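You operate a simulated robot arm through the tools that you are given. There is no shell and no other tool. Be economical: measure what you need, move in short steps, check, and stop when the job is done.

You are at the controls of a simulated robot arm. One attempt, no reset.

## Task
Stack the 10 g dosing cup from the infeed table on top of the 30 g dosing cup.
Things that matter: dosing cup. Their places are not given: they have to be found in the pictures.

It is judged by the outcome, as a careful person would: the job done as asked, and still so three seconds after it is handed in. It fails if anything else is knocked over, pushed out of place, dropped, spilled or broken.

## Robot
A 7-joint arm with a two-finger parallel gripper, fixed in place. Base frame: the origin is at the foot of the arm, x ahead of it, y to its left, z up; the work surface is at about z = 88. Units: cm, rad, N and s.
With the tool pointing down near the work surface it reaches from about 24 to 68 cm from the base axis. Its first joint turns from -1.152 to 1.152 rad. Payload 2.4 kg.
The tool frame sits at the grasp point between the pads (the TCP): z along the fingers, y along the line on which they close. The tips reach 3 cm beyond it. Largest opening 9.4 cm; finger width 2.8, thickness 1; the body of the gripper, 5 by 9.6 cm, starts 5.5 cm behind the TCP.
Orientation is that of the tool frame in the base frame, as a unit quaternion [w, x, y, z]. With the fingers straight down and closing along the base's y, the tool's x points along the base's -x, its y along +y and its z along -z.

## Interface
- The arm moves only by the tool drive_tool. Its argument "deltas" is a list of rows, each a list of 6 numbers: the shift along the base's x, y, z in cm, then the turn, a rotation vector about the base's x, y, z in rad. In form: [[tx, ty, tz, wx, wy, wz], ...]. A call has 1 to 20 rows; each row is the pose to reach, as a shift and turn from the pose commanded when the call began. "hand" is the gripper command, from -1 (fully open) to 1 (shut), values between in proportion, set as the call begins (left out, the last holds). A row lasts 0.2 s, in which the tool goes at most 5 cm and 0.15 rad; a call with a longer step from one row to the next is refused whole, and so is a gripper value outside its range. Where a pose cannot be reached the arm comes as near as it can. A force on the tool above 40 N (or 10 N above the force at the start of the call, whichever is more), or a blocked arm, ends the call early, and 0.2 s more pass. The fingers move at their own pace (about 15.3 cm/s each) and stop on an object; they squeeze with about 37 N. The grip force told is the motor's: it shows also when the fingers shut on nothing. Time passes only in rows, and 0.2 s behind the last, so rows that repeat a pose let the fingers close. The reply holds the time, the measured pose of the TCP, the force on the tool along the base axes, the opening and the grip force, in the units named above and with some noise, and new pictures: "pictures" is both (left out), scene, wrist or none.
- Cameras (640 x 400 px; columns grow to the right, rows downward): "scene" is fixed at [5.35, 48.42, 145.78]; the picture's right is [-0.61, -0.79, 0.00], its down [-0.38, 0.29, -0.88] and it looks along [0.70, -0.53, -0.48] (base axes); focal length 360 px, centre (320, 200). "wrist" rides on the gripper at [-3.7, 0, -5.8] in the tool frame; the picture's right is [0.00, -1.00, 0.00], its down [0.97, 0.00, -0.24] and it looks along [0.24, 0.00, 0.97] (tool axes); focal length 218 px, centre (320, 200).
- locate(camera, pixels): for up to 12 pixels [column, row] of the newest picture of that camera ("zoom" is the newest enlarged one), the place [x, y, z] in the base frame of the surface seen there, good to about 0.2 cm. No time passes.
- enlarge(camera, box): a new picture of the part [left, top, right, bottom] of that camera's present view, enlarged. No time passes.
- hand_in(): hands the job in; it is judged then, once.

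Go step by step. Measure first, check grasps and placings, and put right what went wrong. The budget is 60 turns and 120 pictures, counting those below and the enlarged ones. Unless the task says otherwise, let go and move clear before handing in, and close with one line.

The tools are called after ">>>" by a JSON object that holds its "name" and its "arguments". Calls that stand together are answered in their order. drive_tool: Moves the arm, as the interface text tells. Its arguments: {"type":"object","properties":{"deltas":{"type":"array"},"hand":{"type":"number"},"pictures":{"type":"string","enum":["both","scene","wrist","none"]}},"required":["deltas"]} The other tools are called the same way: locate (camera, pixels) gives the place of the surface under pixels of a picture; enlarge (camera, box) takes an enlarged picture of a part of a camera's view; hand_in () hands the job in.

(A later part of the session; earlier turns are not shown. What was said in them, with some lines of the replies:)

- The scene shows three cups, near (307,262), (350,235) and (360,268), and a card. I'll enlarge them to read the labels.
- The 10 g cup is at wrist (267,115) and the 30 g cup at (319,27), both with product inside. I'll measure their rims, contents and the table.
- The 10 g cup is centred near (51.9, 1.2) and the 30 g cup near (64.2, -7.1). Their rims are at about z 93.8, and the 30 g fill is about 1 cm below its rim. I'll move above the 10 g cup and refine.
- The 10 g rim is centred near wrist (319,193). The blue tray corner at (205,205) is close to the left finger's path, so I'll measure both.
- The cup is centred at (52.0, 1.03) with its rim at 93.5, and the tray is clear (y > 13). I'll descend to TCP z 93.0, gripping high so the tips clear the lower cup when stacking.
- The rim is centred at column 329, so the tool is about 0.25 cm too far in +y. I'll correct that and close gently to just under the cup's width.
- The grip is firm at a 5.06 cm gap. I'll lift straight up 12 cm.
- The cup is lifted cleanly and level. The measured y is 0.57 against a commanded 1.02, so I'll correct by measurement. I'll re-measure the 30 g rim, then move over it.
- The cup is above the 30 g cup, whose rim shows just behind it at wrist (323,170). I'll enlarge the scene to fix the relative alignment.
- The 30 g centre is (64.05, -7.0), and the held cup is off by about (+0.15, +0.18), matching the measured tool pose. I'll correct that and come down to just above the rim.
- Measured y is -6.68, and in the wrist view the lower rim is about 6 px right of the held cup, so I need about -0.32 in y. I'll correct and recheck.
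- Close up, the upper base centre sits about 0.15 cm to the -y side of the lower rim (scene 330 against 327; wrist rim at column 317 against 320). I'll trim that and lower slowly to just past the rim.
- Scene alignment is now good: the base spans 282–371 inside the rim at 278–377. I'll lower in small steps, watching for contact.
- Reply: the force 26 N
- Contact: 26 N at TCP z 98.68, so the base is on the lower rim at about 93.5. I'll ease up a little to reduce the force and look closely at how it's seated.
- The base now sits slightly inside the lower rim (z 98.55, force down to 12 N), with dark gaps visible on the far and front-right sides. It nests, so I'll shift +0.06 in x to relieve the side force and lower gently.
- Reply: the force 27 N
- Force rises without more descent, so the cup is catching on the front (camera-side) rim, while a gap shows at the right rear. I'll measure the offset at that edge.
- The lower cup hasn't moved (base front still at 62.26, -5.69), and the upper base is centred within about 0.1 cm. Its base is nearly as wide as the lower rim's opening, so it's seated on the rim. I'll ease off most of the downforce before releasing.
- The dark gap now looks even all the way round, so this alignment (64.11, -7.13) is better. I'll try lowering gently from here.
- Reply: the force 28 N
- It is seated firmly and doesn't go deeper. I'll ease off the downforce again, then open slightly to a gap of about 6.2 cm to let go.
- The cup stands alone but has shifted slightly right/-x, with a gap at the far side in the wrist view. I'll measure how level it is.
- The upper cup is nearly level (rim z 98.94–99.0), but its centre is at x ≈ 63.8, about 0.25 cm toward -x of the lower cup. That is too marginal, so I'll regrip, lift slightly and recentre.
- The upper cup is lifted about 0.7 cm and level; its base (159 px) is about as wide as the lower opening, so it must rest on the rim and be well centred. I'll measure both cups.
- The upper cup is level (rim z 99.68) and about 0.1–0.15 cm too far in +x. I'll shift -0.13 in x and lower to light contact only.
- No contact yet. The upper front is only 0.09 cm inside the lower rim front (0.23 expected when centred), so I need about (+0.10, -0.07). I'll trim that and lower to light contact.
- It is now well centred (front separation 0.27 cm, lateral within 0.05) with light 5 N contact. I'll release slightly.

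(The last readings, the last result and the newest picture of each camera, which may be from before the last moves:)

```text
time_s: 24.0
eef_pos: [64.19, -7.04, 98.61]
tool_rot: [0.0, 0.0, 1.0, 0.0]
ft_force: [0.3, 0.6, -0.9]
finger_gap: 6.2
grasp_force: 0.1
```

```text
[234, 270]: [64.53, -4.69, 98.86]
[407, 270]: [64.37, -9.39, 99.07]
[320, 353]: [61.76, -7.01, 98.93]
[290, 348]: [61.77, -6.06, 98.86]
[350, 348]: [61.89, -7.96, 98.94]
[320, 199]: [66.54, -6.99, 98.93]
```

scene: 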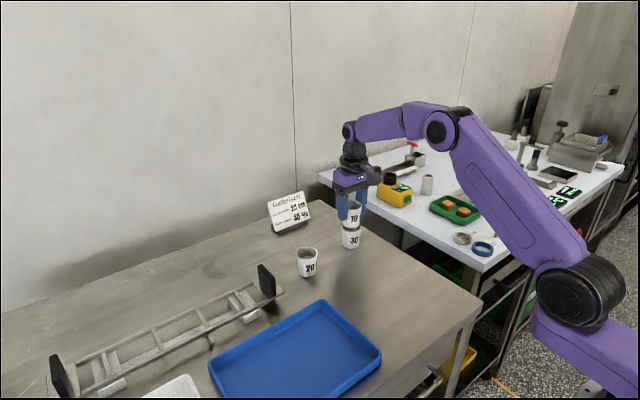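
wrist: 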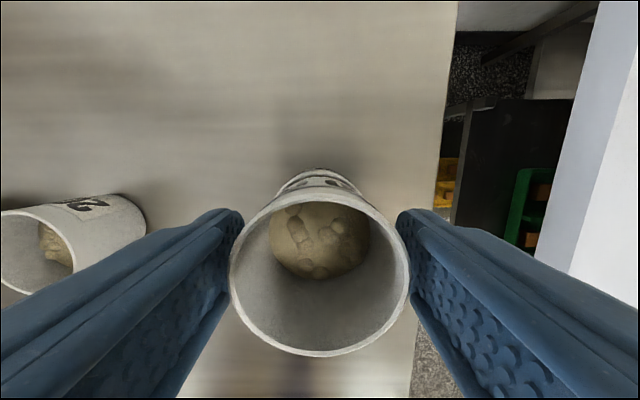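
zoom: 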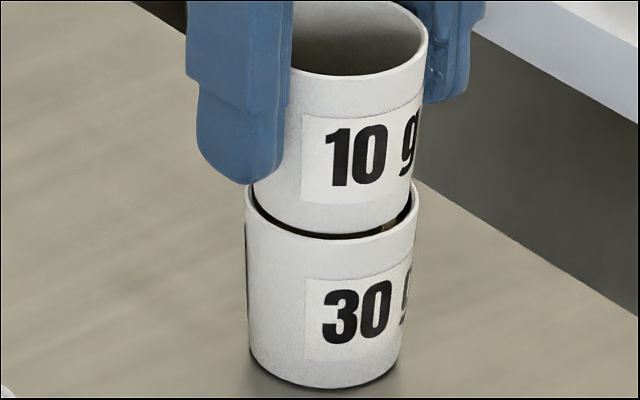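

The cup stayed level (rim z 98.9–99.0 all round) and centred after release, and the fingers are clear on both sides. I'll rise straight up first, then open fully and back away.

>>> {"name": "drive_tool", "arguments": {"deltas": [[0, 0, 0.5, 0, 0, 0], [0, 0, 1.5, 0, 0, 0], [0, 0, 3, 0, 0, 0], [0, 0, 5, 0, 0, 0], [0, 0, 7, 0, 0, 0], [0, 0, 9, 0, 0, 0], [0, 0, 11, 0, 0, 0], [-3, 0, 12, 0, 0, 0], [-6, 0, 12, 0, 0, 0], [-6, 0, 12, 0, 0, 0]], "hand": -0.6}}

>>> {"name": "enlarge", "arguments": {"camera": "scene", "box": [290, 190, 390, 270]}}

```text
time_s: 26.2
eef_pos: [57.96, -6.93, 110.48]
tool_rot: [0.0, 0.0, 1.0, 0.0]
ft_force: [-0.6, 0.7, 0.1]
finger_gap: 7.5
grasp_force: 0.1
```

scene: 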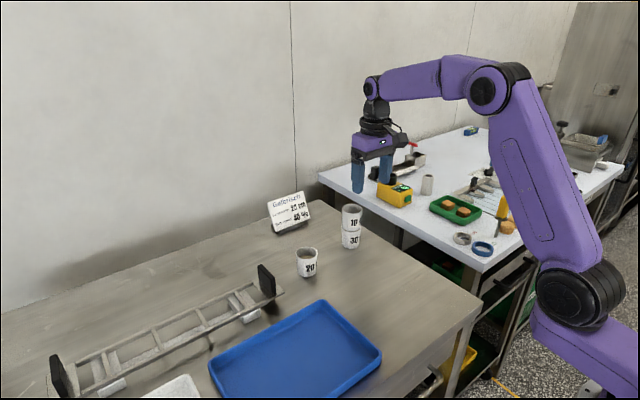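
wrist: 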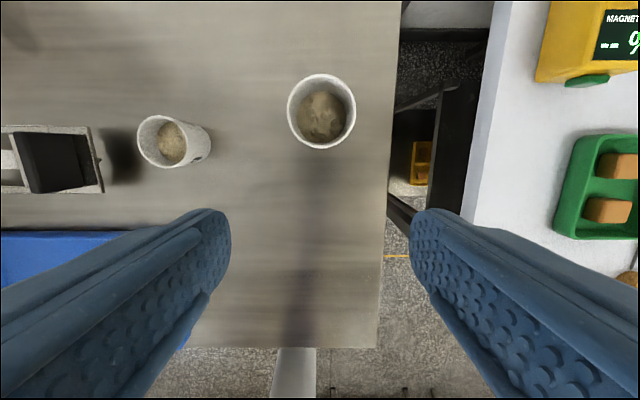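

```text
5.00 times, centred on (340, 230) of scene
```

zoom: 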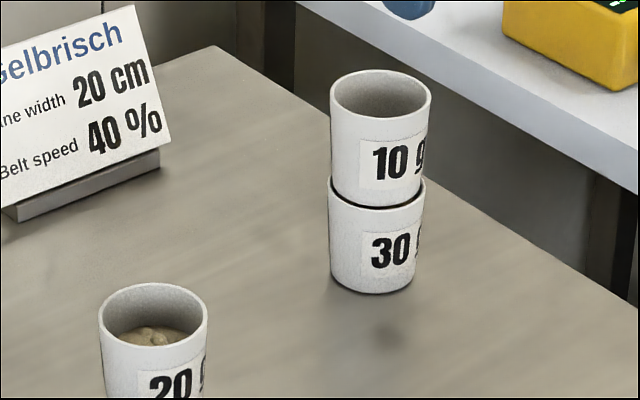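

The 10 g cup stands upright and centred on the 30 g cup, the 20 g cup is undisturbed, and the arm is clear. I'm handing in.

>>> {"name": "hand_in", "arguments": {}}

```text
The job is handed in.
```

The 10 g dosing cup is stacked upright and centred on the 30 g cup, with nothing else moved or spilled and the gripper clear.
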